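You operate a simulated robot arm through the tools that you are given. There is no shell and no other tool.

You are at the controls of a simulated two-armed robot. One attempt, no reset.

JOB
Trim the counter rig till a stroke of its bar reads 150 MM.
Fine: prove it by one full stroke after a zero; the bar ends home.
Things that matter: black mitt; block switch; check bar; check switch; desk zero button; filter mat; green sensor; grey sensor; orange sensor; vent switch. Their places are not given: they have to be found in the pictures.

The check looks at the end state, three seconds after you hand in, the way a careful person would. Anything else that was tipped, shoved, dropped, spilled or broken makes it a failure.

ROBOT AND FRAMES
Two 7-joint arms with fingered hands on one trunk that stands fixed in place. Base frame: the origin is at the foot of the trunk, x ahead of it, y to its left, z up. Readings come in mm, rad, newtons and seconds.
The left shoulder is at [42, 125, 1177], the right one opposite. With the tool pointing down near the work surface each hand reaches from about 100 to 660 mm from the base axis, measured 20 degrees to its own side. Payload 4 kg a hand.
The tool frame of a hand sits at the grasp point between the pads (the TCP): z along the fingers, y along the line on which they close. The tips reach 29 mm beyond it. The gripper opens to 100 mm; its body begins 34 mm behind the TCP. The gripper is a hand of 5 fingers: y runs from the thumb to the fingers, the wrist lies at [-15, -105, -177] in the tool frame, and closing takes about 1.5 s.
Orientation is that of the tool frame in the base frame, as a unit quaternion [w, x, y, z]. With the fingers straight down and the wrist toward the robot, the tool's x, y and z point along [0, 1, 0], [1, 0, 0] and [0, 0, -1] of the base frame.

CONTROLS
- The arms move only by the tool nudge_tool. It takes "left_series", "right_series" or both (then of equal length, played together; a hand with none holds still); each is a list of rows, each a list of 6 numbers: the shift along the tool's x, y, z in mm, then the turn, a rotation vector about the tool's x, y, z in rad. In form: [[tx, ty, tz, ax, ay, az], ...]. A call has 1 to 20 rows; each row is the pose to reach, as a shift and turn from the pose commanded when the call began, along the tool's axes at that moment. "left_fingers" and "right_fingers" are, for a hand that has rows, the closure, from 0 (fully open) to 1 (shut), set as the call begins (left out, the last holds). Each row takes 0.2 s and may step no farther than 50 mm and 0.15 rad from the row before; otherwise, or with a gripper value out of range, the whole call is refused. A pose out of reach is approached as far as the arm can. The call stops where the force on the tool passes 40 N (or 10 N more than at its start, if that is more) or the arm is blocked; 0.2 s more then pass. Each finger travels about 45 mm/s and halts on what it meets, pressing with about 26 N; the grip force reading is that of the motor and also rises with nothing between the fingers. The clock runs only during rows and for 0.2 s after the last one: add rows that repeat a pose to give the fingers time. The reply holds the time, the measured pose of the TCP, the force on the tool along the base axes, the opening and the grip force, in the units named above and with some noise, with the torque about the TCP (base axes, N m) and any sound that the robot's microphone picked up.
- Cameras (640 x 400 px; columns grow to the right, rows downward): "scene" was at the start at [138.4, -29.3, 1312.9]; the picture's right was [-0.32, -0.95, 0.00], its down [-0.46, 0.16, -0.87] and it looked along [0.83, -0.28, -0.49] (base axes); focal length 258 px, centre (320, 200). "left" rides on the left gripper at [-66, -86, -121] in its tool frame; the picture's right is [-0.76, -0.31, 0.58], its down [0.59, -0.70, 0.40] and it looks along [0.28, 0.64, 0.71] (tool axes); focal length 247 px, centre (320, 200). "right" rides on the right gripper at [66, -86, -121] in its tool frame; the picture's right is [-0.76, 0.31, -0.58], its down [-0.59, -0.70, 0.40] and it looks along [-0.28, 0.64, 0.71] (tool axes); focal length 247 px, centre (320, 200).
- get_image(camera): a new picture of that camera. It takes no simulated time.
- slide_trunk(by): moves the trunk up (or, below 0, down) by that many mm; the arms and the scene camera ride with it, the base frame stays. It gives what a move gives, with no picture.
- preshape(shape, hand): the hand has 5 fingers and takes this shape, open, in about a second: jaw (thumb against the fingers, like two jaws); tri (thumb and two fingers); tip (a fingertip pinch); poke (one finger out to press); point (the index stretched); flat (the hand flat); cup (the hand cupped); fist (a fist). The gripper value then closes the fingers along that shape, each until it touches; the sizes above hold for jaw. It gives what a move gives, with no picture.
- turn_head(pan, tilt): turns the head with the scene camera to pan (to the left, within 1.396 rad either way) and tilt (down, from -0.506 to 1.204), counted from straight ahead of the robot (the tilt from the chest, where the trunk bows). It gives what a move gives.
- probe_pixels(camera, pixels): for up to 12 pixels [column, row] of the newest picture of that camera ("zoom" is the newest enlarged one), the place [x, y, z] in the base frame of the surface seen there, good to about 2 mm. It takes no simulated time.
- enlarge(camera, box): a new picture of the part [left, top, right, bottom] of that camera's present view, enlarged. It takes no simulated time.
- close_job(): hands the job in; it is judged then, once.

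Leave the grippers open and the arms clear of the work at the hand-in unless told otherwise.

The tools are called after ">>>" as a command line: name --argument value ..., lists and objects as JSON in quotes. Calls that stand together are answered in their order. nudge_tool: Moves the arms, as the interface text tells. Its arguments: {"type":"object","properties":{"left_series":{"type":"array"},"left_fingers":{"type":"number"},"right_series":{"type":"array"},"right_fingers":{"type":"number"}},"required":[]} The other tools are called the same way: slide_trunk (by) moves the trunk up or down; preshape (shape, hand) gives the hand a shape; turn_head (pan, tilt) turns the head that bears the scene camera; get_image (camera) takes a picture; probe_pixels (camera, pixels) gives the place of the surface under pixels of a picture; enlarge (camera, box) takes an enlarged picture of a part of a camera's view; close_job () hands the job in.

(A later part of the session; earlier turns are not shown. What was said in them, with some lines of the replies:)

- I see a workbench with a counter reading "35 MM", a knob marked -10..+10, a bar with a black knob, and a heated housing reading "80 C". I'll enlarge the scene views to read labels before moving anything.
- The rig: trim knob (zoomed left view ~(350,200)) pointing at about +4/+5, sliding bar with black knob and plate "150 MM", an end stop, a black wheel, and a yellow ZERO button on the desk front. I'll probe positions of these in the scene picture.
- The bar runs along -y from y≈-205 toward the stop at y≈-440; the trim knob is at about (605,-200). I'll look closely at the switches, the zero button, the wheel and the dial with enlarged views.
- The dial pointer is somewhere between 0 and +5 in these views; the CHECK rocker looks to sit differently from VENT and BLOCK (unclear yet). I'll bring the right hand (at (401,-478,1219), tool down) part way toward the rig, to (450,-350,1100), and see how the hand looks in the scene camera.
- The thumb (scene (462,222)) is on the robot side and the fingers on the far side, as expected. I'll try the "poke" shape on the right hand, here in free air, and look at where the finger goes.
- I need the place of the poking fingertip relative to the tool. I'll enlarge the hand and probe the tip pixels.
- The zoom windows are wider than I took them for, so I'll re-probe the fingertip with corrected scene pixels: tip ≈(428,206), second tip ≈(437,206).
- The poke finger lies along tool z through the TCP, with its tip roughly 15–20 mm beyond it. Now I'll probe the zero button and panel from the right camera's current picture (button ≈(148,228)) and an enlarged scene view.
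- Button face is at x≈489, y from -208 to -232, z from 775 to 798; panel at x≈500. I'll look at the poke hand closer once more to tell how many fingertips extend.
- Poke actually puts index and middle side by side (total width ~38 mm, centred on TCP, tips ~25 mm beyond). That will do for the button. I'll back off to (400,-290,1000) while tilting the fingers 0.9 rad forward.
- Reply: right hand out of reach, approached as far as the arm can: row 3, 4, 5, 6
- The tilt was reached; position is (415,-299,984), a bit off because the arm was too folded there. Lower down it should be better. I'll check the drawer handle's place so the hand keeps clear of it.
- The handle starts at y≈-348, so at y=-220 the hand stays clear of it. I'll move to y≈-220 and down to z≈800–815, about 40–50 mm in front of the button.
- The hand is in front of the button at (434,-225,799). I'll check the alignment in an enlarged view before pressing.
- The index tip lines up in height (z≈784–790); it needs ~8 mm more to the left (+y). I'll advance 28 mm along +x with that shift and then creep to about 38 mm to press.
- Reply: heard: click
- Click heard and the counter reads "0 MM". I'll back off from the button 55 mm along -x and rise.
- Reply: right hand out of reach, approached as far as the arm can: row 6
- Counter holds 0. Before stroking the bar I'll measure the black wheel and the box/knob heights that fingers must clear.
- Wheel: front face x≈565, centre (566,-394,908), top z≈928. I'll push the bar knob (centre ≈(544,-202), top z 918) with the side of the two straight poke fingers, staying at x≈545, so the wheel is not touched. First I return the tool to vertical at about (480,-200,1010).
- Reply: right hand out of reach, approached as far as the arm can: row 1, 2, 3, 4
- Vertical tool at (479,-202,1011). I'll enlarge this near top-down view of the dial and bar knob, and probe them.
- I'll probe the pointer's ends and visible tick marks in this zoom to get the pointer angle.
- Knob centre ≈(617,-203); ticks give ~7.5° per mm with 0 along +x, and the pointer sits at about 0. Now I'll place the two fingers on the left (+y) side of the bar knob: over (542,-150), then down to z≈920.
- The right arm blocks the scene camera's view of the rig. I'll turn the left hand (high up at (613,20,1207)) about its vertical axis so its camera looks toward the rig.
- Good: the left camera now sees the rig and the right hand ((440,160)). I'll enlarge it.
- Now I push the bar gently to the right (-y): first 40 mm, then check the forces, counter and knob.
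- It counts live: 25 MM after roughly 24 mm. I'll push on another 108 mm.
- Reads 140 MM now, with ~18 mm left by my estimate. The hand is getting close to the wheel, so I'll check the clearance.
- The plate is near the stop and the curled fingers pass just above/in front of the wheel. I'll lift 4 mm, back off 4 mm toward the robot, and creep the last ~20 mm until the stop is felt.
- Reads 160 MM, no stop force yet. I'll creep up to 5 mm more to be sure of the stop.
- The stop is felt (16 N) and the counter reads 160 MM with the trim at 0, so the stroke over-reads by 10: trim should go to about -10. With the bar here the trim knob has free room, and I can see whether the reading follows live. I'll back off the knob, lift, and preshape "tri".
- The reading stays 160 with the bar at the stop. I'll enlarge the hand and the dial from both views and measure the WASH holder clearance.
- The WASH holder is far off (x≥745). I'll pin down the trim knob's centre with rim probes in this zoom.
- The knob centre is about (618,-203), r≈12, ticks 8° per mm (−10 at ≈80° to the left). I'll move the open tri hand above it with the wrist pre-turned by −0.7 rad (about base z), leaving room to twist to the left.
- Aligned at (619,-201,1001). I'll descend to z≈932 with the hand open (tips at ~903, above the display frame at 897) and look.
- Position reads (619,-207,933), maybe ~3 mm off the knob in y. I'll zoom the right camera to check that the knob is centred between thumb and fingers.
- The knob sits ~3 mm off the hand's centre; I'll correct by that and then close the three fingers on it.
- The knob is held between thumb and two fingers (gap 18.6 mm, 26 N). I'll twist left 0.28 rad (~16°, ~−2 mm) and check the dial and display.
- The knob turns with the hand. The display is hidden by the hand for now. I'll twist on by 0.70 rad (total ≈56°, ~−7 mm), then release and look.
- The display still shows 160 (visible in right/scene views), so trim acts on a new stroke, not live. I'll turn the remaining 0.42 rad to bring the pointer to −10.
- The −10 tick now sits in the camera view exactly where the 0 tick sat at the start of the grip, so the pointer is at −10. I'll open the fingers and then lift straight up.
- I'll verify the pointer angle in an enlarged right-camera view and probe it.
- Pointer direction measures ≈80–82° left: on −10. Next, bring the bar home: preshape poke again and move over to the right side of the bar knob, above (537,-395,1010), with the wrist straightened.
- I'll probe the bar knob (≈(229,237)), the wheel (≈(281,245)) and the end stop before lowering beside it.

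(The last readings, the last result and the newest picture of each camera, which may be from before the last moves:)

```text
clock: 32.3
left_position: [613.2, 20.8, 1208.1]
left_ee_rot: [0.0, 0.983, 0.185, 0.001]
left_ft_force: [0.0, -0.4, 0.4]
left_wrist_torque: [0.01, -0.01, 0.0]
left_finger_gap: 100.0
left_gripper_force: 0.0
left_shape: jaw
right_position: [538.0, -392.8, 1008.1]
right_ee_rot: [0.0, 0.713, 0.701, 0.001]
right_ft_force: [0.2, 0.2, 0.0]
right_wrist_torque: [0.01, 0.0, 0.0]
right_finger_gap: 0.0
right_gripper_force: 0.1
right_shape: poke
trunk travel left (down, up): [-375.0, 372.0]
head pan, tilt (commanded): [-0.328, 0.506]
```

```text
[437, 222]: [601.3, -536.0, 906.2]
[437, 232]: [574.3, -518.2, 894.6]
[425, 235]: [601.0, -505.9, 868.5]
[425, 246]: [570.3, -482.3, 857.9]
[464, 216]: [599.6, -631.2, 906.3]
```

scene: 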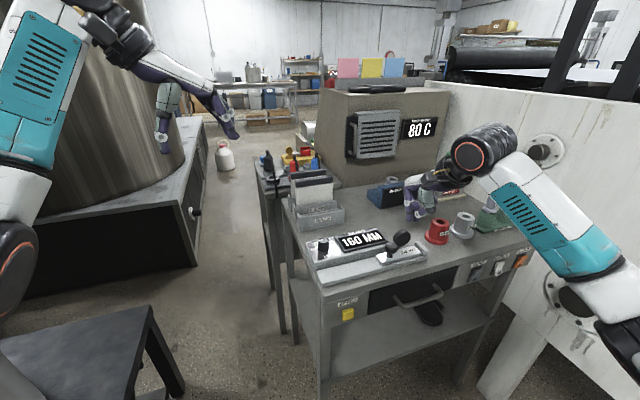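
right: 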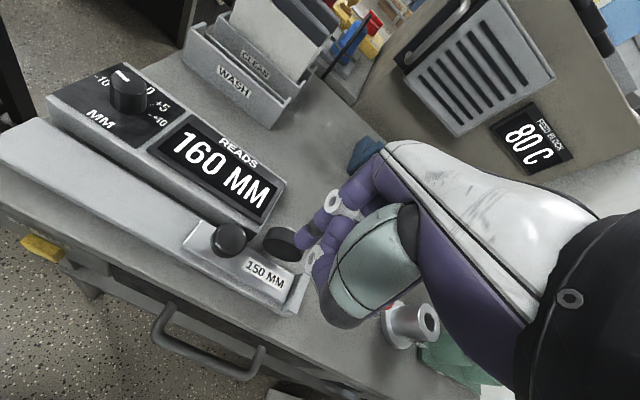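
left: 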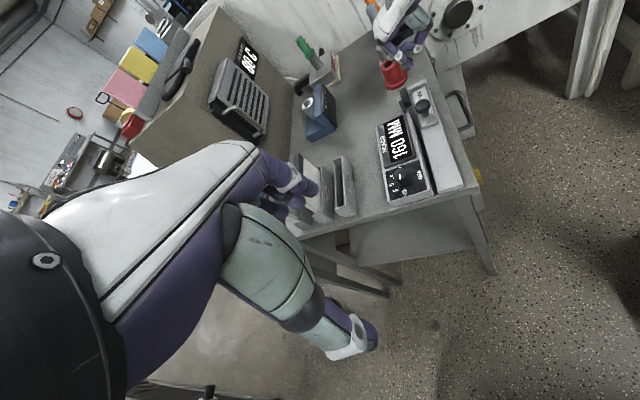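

Bar knob is at (545,-350) now; index side is at y≈-379, so there is a 15 mm gap. I'll lower to z≈922 there.

>>> nudge_tool --right_series '[[0, 1, 30, 0, 0, 0], [0, 1, 60, 0, 0, 0], [0, 1, 78, 0, 0, 0], [0, 1, 86, 0, 0, 0]]'

>>> enlarge --camera "scene" --box '[350, 200, 478, 280]'

>>> enlarge --camera "left" --box '[370, 60, 498, 160]'

```text
clock: 33.3
left_position: [614.5, 21.0, 1207.0]
left_ee_rot: [0.0, 0.983, 0.184, -0.001]
left_ft_force: [0.6, 0.2, 0.1]
left_wrist_torque: [0.01, -0.03, 0.04]
left_finger_gap: 99.9
left_gripper_force: 0.0
left_shape: jaw
right_position: [539.9, -395.3, 922.1]
right_ee_rot: [0.0, 0.712, 0.702, -0.001]
right_ft_force: [-0.3, -0.7, -0.4]
right_wrist_torque: [0.0, -0.03, 0.0]
right_finger_gap: 0.0
right_gripper_force: 0.0
right_shape: poke
trunk travel left (down, up): [-375.0, 372.0]
head pan, tilt (commanded): [-0.328, 0.506]
```

```text
5.00 times, centred on (414, 240) of scene
```

zoom: 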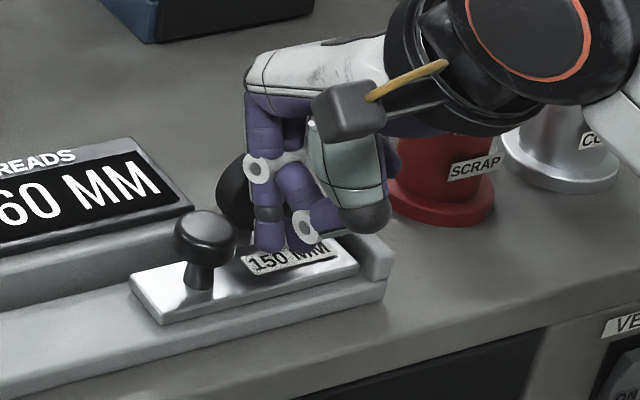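

```text
4.00 times, centred on (434, 110) of left
```

zoom: 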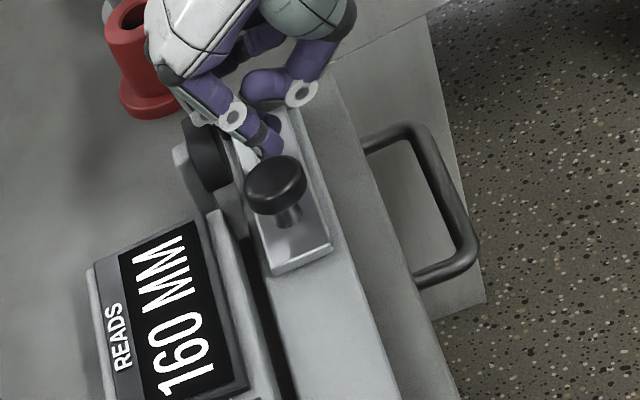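

The fingers are between the knob and the stop, clear of the wheel. I'll push the bar back to the left (+y) 50 mm first.

>>> nudge_tool --right_series '[[10, -1, 0, 0, 0, 0], [20, -1, 0, 0, 0, 0], [30, -1, 0, 0, 0, 0], [40, -1, 0, 0, 0, 0], [50, -1, 0, 0, 0, 0]]'

>>> enlarge --camera "left" --box '[370, 80, 498, 180]'

```text
clock: 34.5
left_position: [614.3, 21.1, 1206.6]
left_ee_rot: [-0.001, 0.983, 0.184, -0.001]
left_ft_force: [-0.2, 0.0, 0.6]
left_wrist_torque: [0.01, 0.02, 0.02]
left_finger_gap: 99.6
left_gripper_force: 0.0
left_shape: jaw
right_position: [538.9, -343.7, 919.1]
right_ee_rot: [0.0, 0.711, 0.703, 0.0]
right_ft_force: [0.4, 0.4, 0.8]
right_wrist_torque: [-0.04, 0.02, -0.01]
right_finger_gap: 0.0
right_gripper_force: 0.1
right_shape: poke
trunk travel left (down, up): [-375.0, 372.0]
head pan, tilt (commanded): [-0.328, 0.506]
```

```text
4.00 times, centred on (434, 130) of left
```

zoom: 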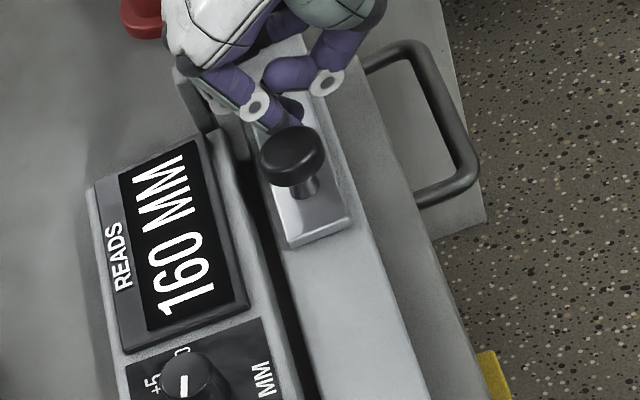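

The reading stays 160 on the return, so the counter counts only the outward stroke. I'll push on toward home: 105 mm, then creep.

>>> nudge_tool --right_series '[[12, 0, -1, 0, 0, 0], [24, 0, -2, 0, 0, 0], [36, 0, -2, 0, 0, 0], [48, 0, -2, 0, 0, 0], [60, 0, -2, 0, 0, 0], [72, 0, -2, 0, 0, 0], [84, 0, -2, 0, 0, 0], [95, 0, -2, 0, 0, 0], [103, 0, -2, 0, 0, 0]]'

>>> enlarge --camera "left" --box '[370, 110, 498, 210]'

```text
clock: 36.5
left_position: [613.8, 20.9, 1207.0]
left_ee_rot: [0.001, 0.983, 0.185, -0.001]
left_ft_force: [0.5, -0.2, -1.1]
left_wrist_torque: [0.0, 0.03, 0.0]
left_finger_gap: 99.9
left_gripper_force: 0.0
left_shape: jaw
right_position: [541.9, -241.4, 921.0]
right_ee_rot: [0.0, 0.712, 0.702, -0.001]
right_ft_force: [-0.1, 0.2, 0.3]
right_wrist_torque: [-0.02, 0.01, 0.0]
right_finger_gap: 0.1
right_gripper_force: 0.1
right_shape: poke
trunk travel left (down, up): [-375.0, 372.0]
head pan, tilt (commanded): [-0.328, 0.506]
```

```text
4.00 times, centred on (434, 160) of left
```

zoom: 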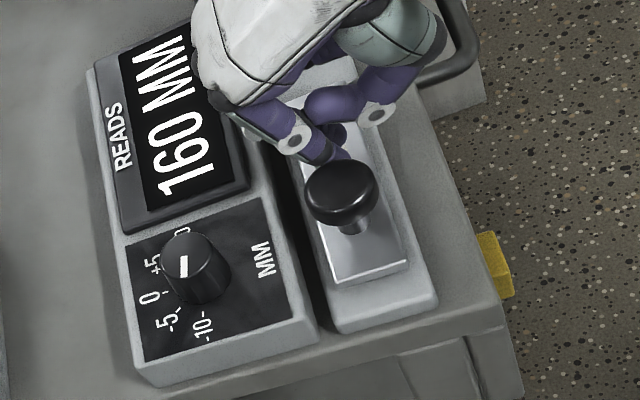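

Nearly home. I'll creep up to 16 mm more until the home stop is felt.

>>> nudge_tool --right_series '[[4, 0, 0, 0, 0, 0], [7, 0, 0, 0, 0, 0], [10, 0, 0, 0, 0, 0], [12, 0, 0, 0, 0, 0], [14, 0, 0, 0, 0, 0], [16, 0, 0, 0, 0, 0]]'

>>> enlarge --camera "left" --box '[370, 110, 498, 210]'

```text
clock: 37.9
left_position: [612.7, 18.5, 1207.4]
left_ee_rot: [-0.002, 0.983, 0.184, 0.0]
left_ft_force: [-0.1, -0.6, 0.4]
left_wrist_torque: [-0.01, -0.01, 0.0]
left_finger_gap: 99.9
left_gripper_force: 0.0
left_shape: jaw
right_position: [542.5, -230.4, 921.0]
right_ee_rot: [0.001, 0.714, 0.701, -0.001]
right_ft_force: [0.1, -15.9, -1.5]
right_wrist_torque: [-0.28, 0.0, -0.04]
right_finger_gap: 0.0
right_gripper_force: 0.1
right_shape: poke
trunk travel left (down, up): [-375.0, 372.0]
head pan, tilt (commanded): [-0.328, 0.506]
```

```text
4.00 times, centred on (434, 160) of left
```

zoom: 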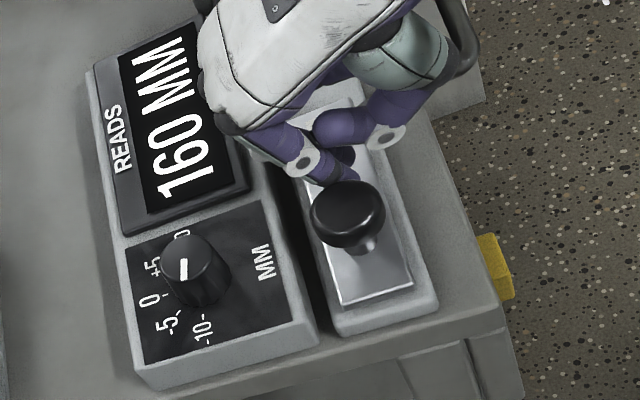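

The bar is home (stop felt, 16 N). Now back off, lift, and pull back toward the front to press ZERO again.

>>> nudge_tool --right_series '[[-8, 0, 0, 0, 0, 0], [-8, 0, -40, 0, 0, 0], [-8, -20, -80, 0, 0, 0], [0, -60, -88, 0, 0, 0], [8, -75, -88, 0, 0, 0]]'

>>> nudge_tool --right_series '[[0, -5, 8, -0.15, 0, 0], [0, -11, 17, -0.3, 0, 0], [0, -17, 26, -0.45, 0, 0], [0, -23, 36, -0.6, 0, 0], [0, -29, 48, -0.75, 0, 0], [0, -35, 60, -0.9, 0, 0]]'

>>> get_image --camera "scene"

```text
clock: 39.1
left_position: [613.7, 20.9, 1206.0]
left_ee_rot: [0.0, 0.983, 0.185, 0.0]
left_ft_force: [0.6, 1.1, -0.1]
left_wrist_torque: [-0.04, -0.01, -0.01]
left_finger_gap: 99.6
left_gripper_force: 0.1
left_shape: jaw
right_position: [465.8, -215.4, 1011.7]
right_ee_rot: [0.0, 0.712, 0.702, 0.0]
right_ft_force: [0.3, 0.0, -0.3]
right_wrist_torque: [0.02, 0.03, -0.02]
right_finger_gap: 0.0
right_gripper_force: 0.1
right_shape: poke
trunk travel left (down, up): [-375.0, 372.0]
head pan, tilt (commanded): [-0.328, 0.506]
```

```text
clock: 40.5
left_position: [613.3, 21.4, 1207.1]
left_ee_rot: [0.0, 0.983, 0.184, 0.0]
left_ft_force: [0.1, -0.2, 0.2]
left_wrist_torque: [-0.03, 0.01, 0.01]
left_finger_gap: 99.8
left_gripper_force: 0.0
left_shape: jaw
right_position: [432.2, -214.7, 951.5]
right_ee_rot: [0.31, 0.64, 0.633, 0.306]
right_ft_force: [-1.0, 0.6, -0.6]
right_wrist_torque: [-0.04, 0.02, -0.04]
right_finger_gap: 0.0
right_gripper_force: 0.0
right_shape: poke
right hand out of reach, approached as far as the arm can: row 3, 4, 5
trunk travel left (down, up): [-375.0, 372.0]
head pan, tilt (commanded): [-0.328, 0.506]
```

```text
taken
```

scene: 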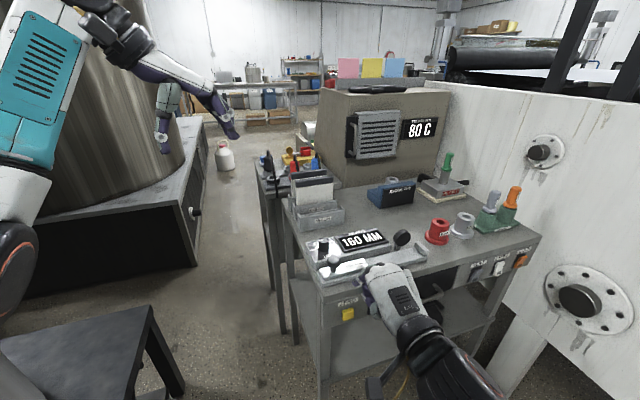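

At (432,-215,951), fingers tilted forward. I'll lower to z≈800 in front of the button.

>>> nudge_tool --right_series '[[-2, -35.2, 28, 0, 0, 0], [-3, -70.5, 56, 0, 0, 0], [-4, -101.8, 80.9, 0, 0, 0], [-4, -118.5, 94, 0, 0, 0]]'

>>> enlarge --camera "right" --box '[240, 170, 400, 270]'

```text
clock: 41.5
left_position: [615.1, 20.0, 1207.8]
left_ee_rot: [0.0, 0.983, 0.186, 0.0]
left_ft_force: [0.1, 0.2, -1.0]
left_wrist_torque: [-0.01, 0.0, -0.05]
left_finger_gap: 100.0
left_gripper_force: 0.0
left_shape: jaw
right_position: [432.2, -219.8, 798.8]
right_ee_rot: [0.31, 0.64, 0.633, 0.307]
right_ft_force: [0.8, 0.1, 0.5]
right_wrist_torque: [-0.03, -0.01, -0.01]
right_finger_gap: 0.0
right_gripper_force: 0.0
right_shape: poke
trunk travel left (down, up): [-375.0, 372.0]
head pan, tilt (commanded): [-0.328, 0.506]
```

```text
4.00 times, centred on (320, 220) of right
```

zoom: 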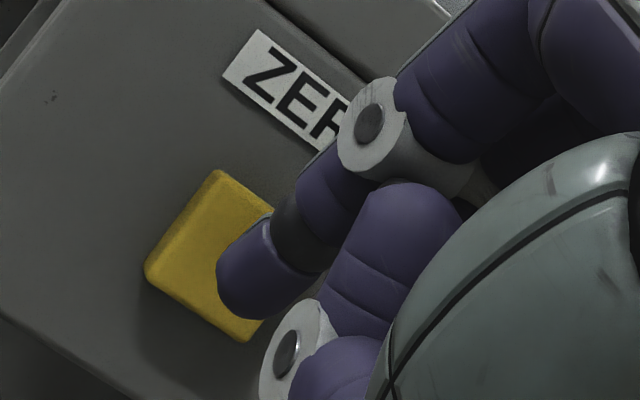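

Aligned as before. Press: advance to x≈471, creeping at the end.

>>> nudge_tool --right_series '[[1, 7.5, 9.4, 0, 0, 0], [1, 14.9, 18.8, 0, 0, 0], [1, 18.7, 23.5, 0, 0, 0], [1, 21.1, 26.6, 0, 0, 0], [1, 23, 29, 0, 0, 0], [1, 24.3, 30.5, 0, 0, 0]]'

>>> get_image --camera "scene"

```text
clock: 42.9
left_position: [613.2, 20.5, 1207.8]
left_ee_rot: [0.0, 0.983, 0.184, 0.0]
left_ft_force: [-0.6, -0.5, 0.4]
left_wrist_torque: [-0.01, -0.02, -0.01]
left_finger_gap: 99.9
left_gripper_force: 0.0
left_shape: jaw
right_position: [469.6, -218.5, 799.2]
right_ee_rot: [0.31, 0.64, 0.632, 0.306]
right_ft_force: [-9.3, 1.6, 2.0]
right_wrist_torque: [0.02, 0.12, -0.01]
right_finger_gap: 0.0
right_gripper_force: 0.0
right_shape: poke
trunk travel left (down, up): [-375.0, 372.0]
head pan, tilt (commanded): [-0.328, 0.506]
heard: click
```

```text
taken
```

scene: 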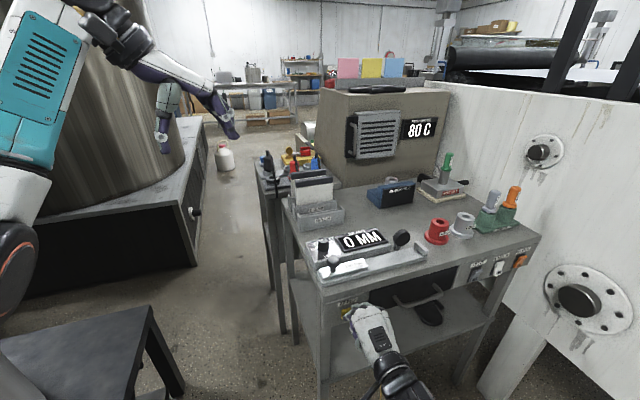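

Click, and the counter shows 0 MM again. I'll back off, rise, and return the tool to vertical.

>>> nudge_tool --right_series '[[0, -12.4, -15.7, 0, 0, 0], [0, -24.9, -31.3, 0, 0, 0], [0, 10.3, -59.3, 0, 0, 0], [0, 45.6, -87.3, 0, 0, 0], [0, 80.8, -115.3, 0, 0, 0], [0, 104.3, -134, 0, 0, 0]]'

>>> nudge_tool --right_series '[[5.4, 9.7, 1.4, 0.129, 0, 0], [10.9, 19.4, 2.8, 0.257, 0, 0], [16.3, 29.1, 4.2, 0.386, 0, 0], [21.7, 38.8, 5.7, 0.514, 0, 0], [27.1, 48.5, 7.1, 0.643, 0, 0], [32.6, 58.2, 8.5, 0.771, 0, 0], [38, 67.9, 9.9, 0.9, 0, 0]]'

>>> enlarge --camera "left" --box '[370, 110, 498, 210]'

```text
clock: 44.3
left_position: [613.1, 22.0, 1206.4]
left_ee_rot: [0.0, 0.983, 0.184, 0.0]
left_ft_force: [-0.6, 0.0, 0.4]
left_wrist_torque: [-0.03, -0.01, 0.01]
left_finger_gap: 99.6
left_gripper_force: 0.0
left_shape: jaw
right_position: [433.0, -219.9, 965.5]
right_ee_rot: [0.311, 0.64, 0.633, 0.306]
right_ft_force: [-0.6, -1.0, -0.7]
right_wrist_torque: [-0.02, 0.01, 0.01]
right_finger_gap: 0.2
right_gripper_force: 0.0
right_shape: poke
trunk travel left (down, up): [-375.0, 372.0]
head pan, tilt (commanded): [-0.328, 0.506]
```

```text
clock: 45.9
left_position: [613.8, 21.1, 1208.0]
left_ee_rot: [0.0, 0.983, 0.186, 0.0]
left_ft_force: [-0.9, 1.0, -0.6]
left_wrist_torque: [-0.03, 0.0, 0.03]
left_finger_gap: 99.7
left_gripper_force: 0.1
left_shape: jaw
right_position: [482.7, -182.5, 1008.9]
right_ee_rot: [0.0, 0.713, 0.701, -0.002]
right_ft_force: [-0.3, -0.2, -0.1]
right_wrist_torque: [-0.01, 0.02, -0.04]
right_finger_gap: 0.0
right_gripper_force: 0.1
right_shape: poke
right hand out of reach, approached as far as the arm can: row 1, 2, 3
trunk travel left (down, up): [-375.0, 372.0]
head pan, tilt (commanded): [-0.328, 0.506]
```

```text
4.00 times, centred on (434, 160) of left
```

zoom: 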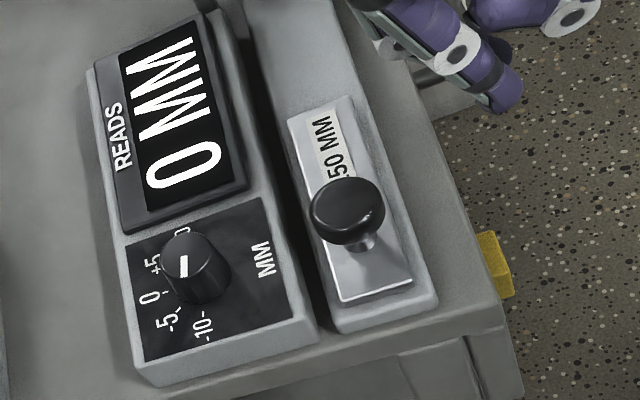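

Counter 0, bar home, dial at −10. I'll go to the left side of the bar knob (540,-148) and down to z≈921.

>>> nudge_tool --right_series '[[17, 28, 0, 0, 0, 0], [34, 57, 0, 0, 0, 0], [34, 57, 40, 0, 0, 0], [34, 57, 75, 0, 0, 0], [34, 57, 88, 0, 0, 0]]'

>>> enlarge --camera "left" --box '[370, 110, 498, 210]'

```text
clock: 47.1
left_position: [614.4, 22.5, 1207.6]
left_ee_rot: [0.0, 0.983, 0.185, 0.0]
left_ft_force: [-0.4, 0.0, -0.4]
left_wrist_torque: [0.08, 0.01, 0.02]
left_finger_gap: 99.7
left_gripper_force: 0.0
left_shape: jaw
right_position: [538.1, -147.0, 924.6]
right_ee_rot: [0.001, 0.712, 0.702, 0.0]
right_ft_force: [-0.2, 0.4, 0.1]
right_wrist_torque: [0.0, 0.03, -0.01]
right_finger_gap: 0.3
right_gripper_force: 0.0
right_shape: poke
trunk travel left (down, up): [-375.0, 372.0]
head pan, tilt (commanded): [-0.328, 0.506]
```

```text
4.00 times, centred on (434, 160) of left
```

zoom: 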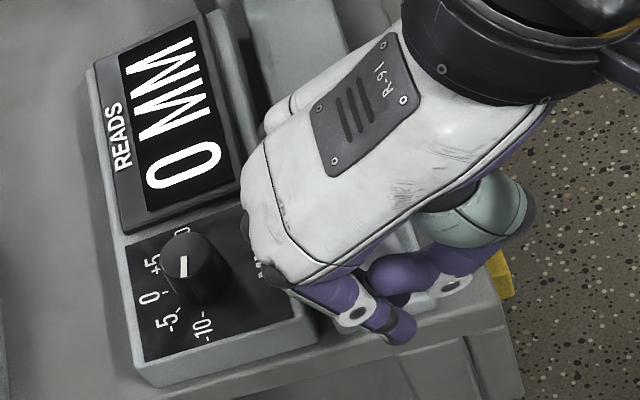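

Full outward stroke: push −y in 12 mm steps, creeping to the stop at the end.

>>> nudge_tool --right_series '[[-12, 0, 0, 0, 0, 0], [-24, 0, 0, 0, 0, 0], [-36, 0, 0, 0, 0, 0], [-48, 0, 0, 0, 0, 0], [-60, 0, 0, 0, 0, 0], [-72, 0, 0, 0, 0, 0], [-84, 0, 0, 0, 0, 0], [-96, 0, 0, 0, 0, 0], [-108, 0, 0, 0, 0, 0], [-120, 0, 0, 0, 0, 0], [-132, 0, 0, 0, 0, 0], [-144, 0, 0, 0, 0, 0], [-154, 0, 0, 0, 0, 0], [-162, 0, 0, 0, 0, 0], [-168, 0, 0, 0, 0, 0], [-172, 0, 0, 0, 0, 0], [-175, 0, 0, 0, 0, 0], [-177, 0, 0, 0, 0, 0]]'

>>> enlarge --camera "left" --box '[370, 80, 498, 180]'

>>> enlarge --camera "scene" --box '[340, 210, 436, 270]'

```text
clock: 50.9
left_position: [614.3, 23.2, 1206.8]
left_ee_rot: [0.001, 0.983, 0.184, -0.001]
left_ft_force: [0.0, -0.7, -0.2]
left_wrist_torque: [-0.01, 0.0, 0.01]
left_finger_gap: 99.9
left_gripper_force: 0.1
left_shape: jaw
right_position: [535.9, -322.1, 923.5]
right_ee_rot: [0.0, 0.71, 0.704, 0.001]
right_ft_force: [-1.1, 15.8, 1.1]
right_wrist_torque: [0.18, 0.01, 0.09]
right_finger_gap: 0.0
right_gripper_force: 0.0
right_shape: poke
trunk travel left (down, up): [-375.0, 372.0]
head pan, tilt (commanded): [-0.328, 0.506]
```

```text
4.00 times, centred on (434, 130) of left
```

zoom: 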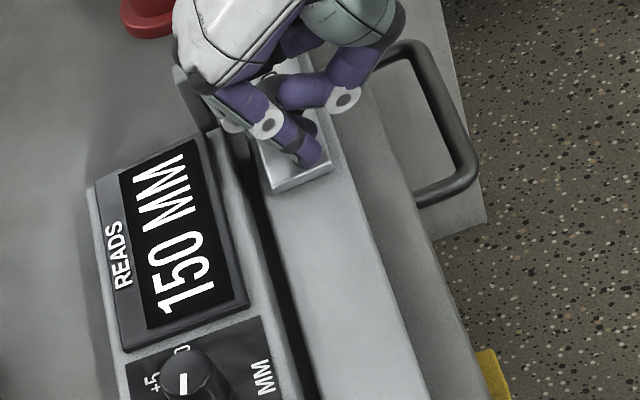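

```text
6.67 times, centred on (388, 240) of scene
```

zoom: 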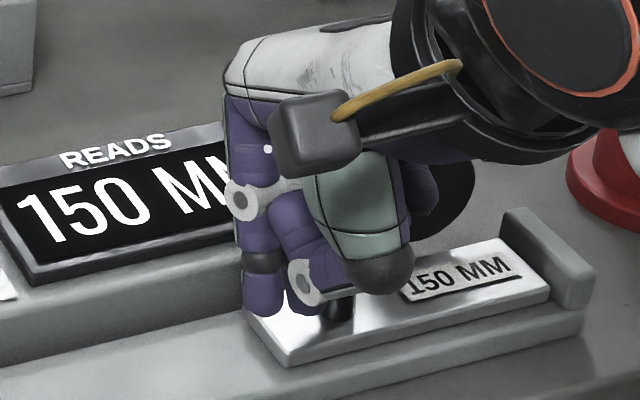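

The counter reads 150 MM at the stop (15.8 N). Now I return the bar home: back off, lift over the knob to its right side at (538,-395).

>>> nudge_tool --right_series '[[10, 0, 0, 0, 0, 0], [10, 0, -42, 0, 0, 0], [0, 0, -82, 0, 0, 0], [-35, 2, -85, 0, 0, 0], [-73, 3, -85, 0, 0, 0]]'

>>> get_image --camera "right"

```text
clock: 52.1
left_position: [613.7, 21.8, 1207.2]
left_ee_rot: [-0.001, 0.983, 0.185, 0.0]
left_ft_force: [0.6, -0.2, 0.0]
left_wrist_torque: [0.01, 0.03, 0.03]
left_finger_gap: 100.0
left_gripper_force: 0.1
left_shape: jaw
right_position: [539.4, -397.4, 1010.2]
right_ee_rot: [0.0, 0.711, 0.704, -0.001]
right_ft_force: [0.3, 0.5, 0.1]
right_wrist_torque: [0.01, -0.02, 0.0]
right_finger_gap: 0.0
right_gripper_force: 0.1
right_shape: poke
trunk travel left (down, up): [-375.0, 372.0]
head pan, tilt (commanded): [-0.328, 0.506]
```

```text
taken
```

right: 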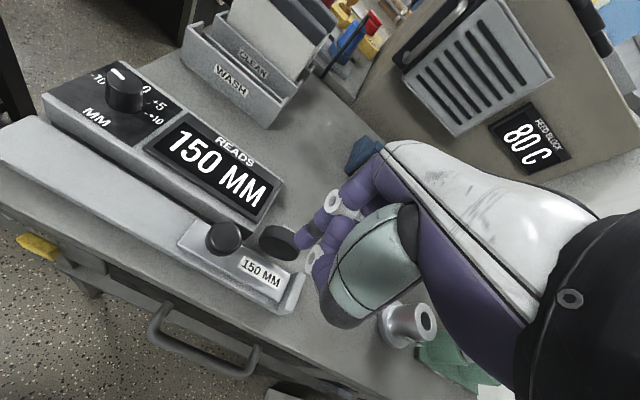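

Same place as last time, reading 150. I'll lower to z≈922 and begin the push back to the left.

>>> nudge_tool --right_series '[[0, 0, 35, 0, 0, 0], [0, 0, 65, 0, 0, 0], [0, 0, 82, 0, 0, 0], [0, 0, 88, 0, 0, 0]]'

>>> nudge_tool --right_series '[[12, 0, 0, 0, 0, 0], [24, 0, 0, 0, 0, 0], [36, 0, 0, 0, 0, 0], [48, 0, 0, 0, 0, 0], [60, 0, 0, 0, 0, 0], [72, 0, 0, 0, 0, 0], [84, 0, 0, 0, 0, 0], [96, 0, 0, 0, 0, 0], [108, 0, 0, 0, 0, 0], [120, 0, 0, 0, 0, 0], [132, 0, 0, 0, 0, 0], [144, 0, 0, 0, 0, 0], [152, 0, 0, 0, 0, 0]]'

>>> enlarge --camera "left" --box '[370, 110, 498, 210]'

```text
clock: 53.1
left_position: [613.3, 20.3, 1207.3]
left_ee_rot: [-0.001, 0.983, 0.185, 0.0]
left_ft_force: [-1.2, -0.7, -0.3]
left_wrist_torque: [0.02, 0.02, 0.03]
left_finger_gap: 100.1
left_gripper_force: 0.1
left_shape: jaw
right_position: [539.0, -397.7, 923.7]
right_ee_rot: [0.0, 0.712, 0.702, 0.001]
right_ft_force: [0.2, 0.0, -0.7]
right_wrist_torque: [-0.03, -0.02, 0.0]
right_finger_gap: 0.0
right_gripper_force: 0.0
right_shape: poke
trunk travel left (down, up): [-375.0, 372.0]
head pan, tilt (commanded): [-0.328, 0.506]
```

```text
clock: 55.9
left_position: [613.3, 21.6, 1206.7]
left_ee_rot: [0.0, 0.983, 0.185, 0.0]
left_ft_force: [-0.2, -0.4, 0.9]
left_wrist_torque: [0.03, 0.0, 0.01]
left_finger_gap: 99.9
left_gripper_force: 0.1
left_shape: jaw
right_position: [540.6, -245.6, 920.4]
right_ee_rot: [0.0, 0.712, 0.702, 0.001]
right_ft_force: [0.2, 0.2, 0.4]
right_wrist_torque: [0.01, 0.04, 0.0]
right_finger_gap: 0.1
right_gripper_force: 0.1
right_shape: poke
trunk travel left (down, up): [-375.0, 372.0]
head pan, tilt (commanded): [-0.328, 0.506]
```

```text
4.00 times, centred on (434, 160) of left
```

zoom: 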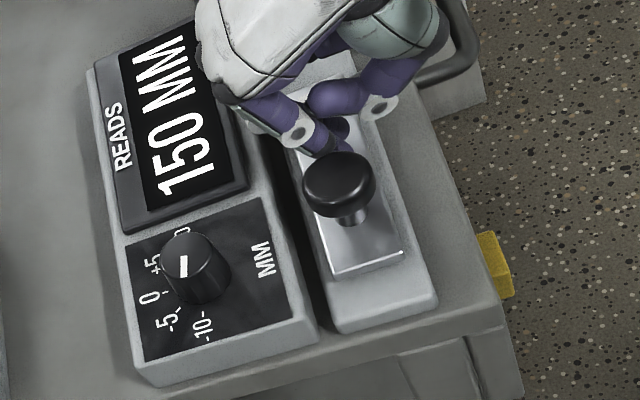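

Reading holds at 150; about 13–16 mm remain to home. I'll creep until the home stop is felt.

>>> nudge_tool --right_series '[[4, 0, 0, 0, 0, 0], [8, 0, 0, 0, 0, 0], [11, 0, 0, 0, 0, 0], [14, 0, 0, 0, 0, 0], [16, 0, 0, 0, 0, 0], [18, 0, 0, 0, 0, 0]]'

>>> enlarge --camera "left" --box '[370, 110, 498, 210]'

```text
clock: 57.3
left_position: [613.5, 20.5, 1207.2]
left_ee_rot: [0.0, 0.983, 0.185, -0.001]
left_ft_force: [-1.0, -0.1, 0.7]
left_wrist_torque: [0.01, -0.04, 0.01]
left_finger_gap: 99.9
left_gripper_force: 0.1
left_shape: jaw
right_position: [541.2, -229.6, 919.7]
right_ee_rot: [0.0, 0.713, 0.701, -0.001]
right_ft_force: [0.7, -6.6, -0.4]
right_wrist_torque: [-0.07, -0.03, -0.03]
right_finger_gap: 0.1
right_gripper_force: 0.1
right_shape: poke
trunk travel left (down, up): [-375.0, 372.0]
head pan, tilt (commanded): [-0.328, 0.506]
```

```text
4.00 times, centred on (434, 160) of left
```

zoom: 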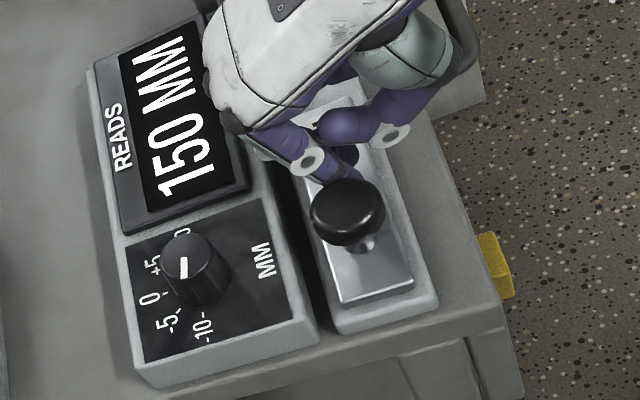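

The bar is home again (stop felt, 6.6 N) and the counter still reads 150 MM. I'll back off, lift, and withdraw the right hand clear of the bench.

>>> nudge_tool --right_series '[[-8, 0, 0, 0, 0, 0], [-8, 0, -42, 0, 0, 0], [-10, -20, -85, 0, 0, 0], [-30, -50, -118, 0, 0, 0], [-60, -65, -150, 0, 0, 0], [-90, -80, -180, 0, 0, 0], [-120, -95, -210, 0, 0, 0], [-150, -105, -240, 0, 0, 0], [-180, -115, -270, 0, 0, 0]]'

>>> preshape --hand "right" --shape "jaw"

>>> get_image --camera "scene"

>>> enlarge --camera "left" --box '[370, 80, 498, 210]'

```text
clock: 59.3
left_position: [613.0, 21.9, 1207.7]
left_ee_rot: [-0.001, 0.983, 0.185, 0.0]
left_ft_force: [0.2, 1.2, 0.0]
left_wrist_torque: [-0.06, -0.01, -0.04]
left_finger_gap: 99.7
left_gripper_force: 0.1
left_shape: jaw
right_position: [417.5, -409.3, 1185.9]
right_ee_rot: [0.001, 0.711, 0.703, 0.0]
right_ft_force: [0.1, 0.1, 0.0]
right_wrist_torque: [0.0, 0.02, 0.01]
right_finger_gap: 0.1
right_gripper_force: 0.0
right_shape: poke
trunk travel left (down, up): [-375.0, 372.0]
head pan, tilt (commanded): [-0.328, 0.506]
```

```text
clock: 60.2
left_position: [613.5, 21.1, 1207.4]
left_ee_rot: [0.0, 0.983, 0.184, -0.001]
left_ft_force: [0.0, -0.2, 0.0]
left_wrist_torque: [0.02, -0.03, 0.03]
left_finger_gap: 99.5
left_gripper_force: 0.1
left_shape: jaw
right_position: [418.4, -407.9, 1185.6]
right_ee_rot: [0.0, 0.712, 0.703, 0.001]
right_ft_force: [-0.2, 0.3, 0.2]
right_wrist_torque: [-0.02, 0.0, -0.02]
right_finger_gap: 99.9
right_gripper_force: 0.1
right_shape: jaw
trunk travel left (down, up): [-375.0, 372.0]
head pan, tilt (commanded): [-0.328, 0.506]
```

```text
taken
```

scene: 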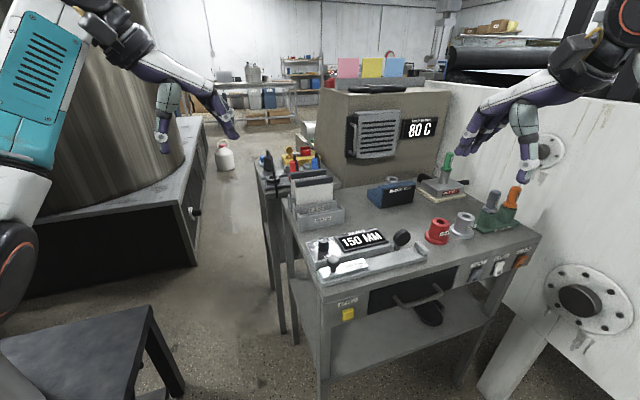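

```text
3.08 times, centred on (434, 145) of left
```

zoom: 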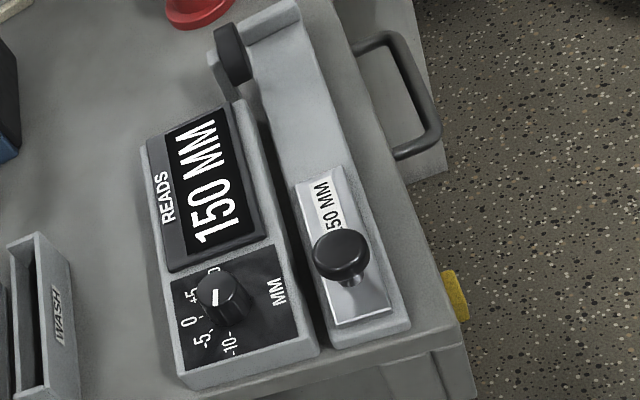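

Counter 150 MM, bar home, dial −10. I'll compare the rig with the first picture and confirm that switches and everything else are unchanged, while turning the left hand back to where it began.

>>> nudge_tool --left_series '[[0, 0, 0, 0, 0, -0.15], [0, 0, 0, 0, 0, -0.3], [0, 0, 0, 0, 0, -0.45], [0, 0, 0, 0, 0, -0.6], [0, 0, 0, 0, 0, -0.75], [0, 0, 0, 0, 0, -0.9], [0, 0, 0, 0, 0, -1.05], [0, 0, 0, 0, 0, -1.2]]' --right_series '[[-10, -2, -4, 0, 0, 0], [-20, -5, -8, 0, 0, 0], [-30, -7, -12, 0, 0, 0], [-40, -10, -16, 0, 0, 0], [-50, -12, -20, 0, 0, 0], [-60, -14, -25, 0, 0, 0], [-65, -16, -30, 0, 0, 0], [-70, -17, -33, 0, 0, 0]]'

>>> enlarge --camera "scene" --box '[300, 210, 440, 300]'

>>> enlarge --camera "scene" --box '[460, 245, 540, 295]'

>>> get_image --camera "scene"

```text
clock: 62.0
left_position: [612.4, 19.5, 1207.2]
left_ee_rot: [-0.001, 0.705, 0.709, 0.0]
left_ft_force: [-0.5, -0.3, 0.2]
left_wrist_torque: [-0.01, 0.0, 0.01]
left_finger_gap: 99.7
left_gripper_force: 0.1
left_shape: jaw
right_position: [405.7, -476.7, 1223.3]
right_ee_rot: [0.001, 0.711, 0.703, -0.001]
right_ft_force: [-0.5, 0.2, -0.3]
right_wrist_torque: [-0.02, 0.0, -0.02]
right_finger_gap: 99.9
right_gripper_force: 0.0
right_shape: jaw
trunk travel left (down, up): [-375.0, 372.0]
head pan, tilt (commanded): [-0.328, 0.506]
```

```text
4.44 times, centred on (370, 255) of scene
```

zoom: 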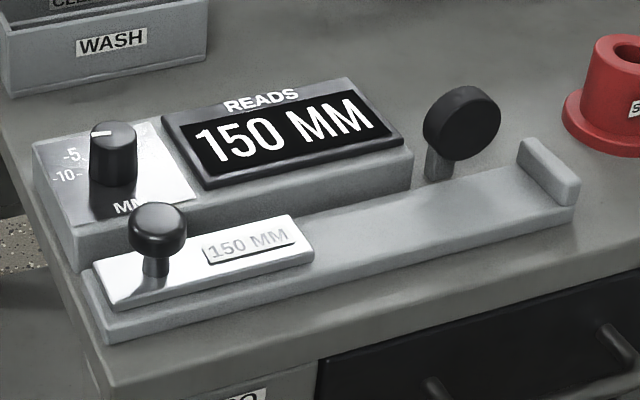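

```text
8.00 times, centred on (500, 270) of scene
```

zoom: 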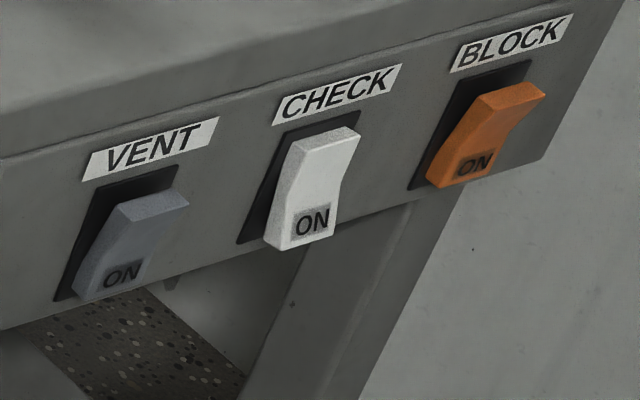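

```text
taken
```

scene: 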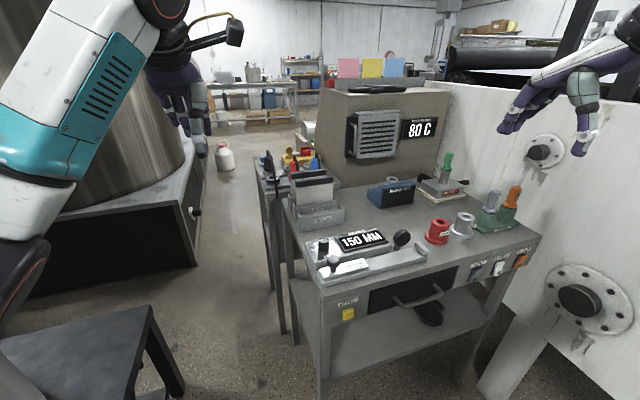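

Everything checks out:
- **Bar:** home, in the same place as in the first picture.
- **Counter:** 150 MM, from one full stroke after the second zero.
- **Switches and other items:** unchanged.
- **Arms:** clear of the bench, both hands open.

I'm handing the job in.

>>> close_job

```text
The job is handed in.
```

The counter rig is trimmed: one full stroke of its bar, made after a zero, reads 150 MM. The bar is back home and the display still shows 150 MM.

- **First check:** with the trim knob at 0, a zeroed full stroke read 160 MM, so the rig was over-reading by 10.
- **Trim:** I turned the knob to the −10 mark.
- **Proof:** I pressed ZERO (the display showed 0 MM) and pushed the bar once to its end stop, where it read 150 MM. The reading did not change on the way home.
- **Display step:** every reading I saw was a multiple of 5, so the display may only show 5 mm steps. If so, the true stroke could be up to about 2.5 mm off 150.

The VENT, CHECK and BLOCK switches, the sensors and the other items on the bench were not touched. Both arms are clear of the work with the hands open.
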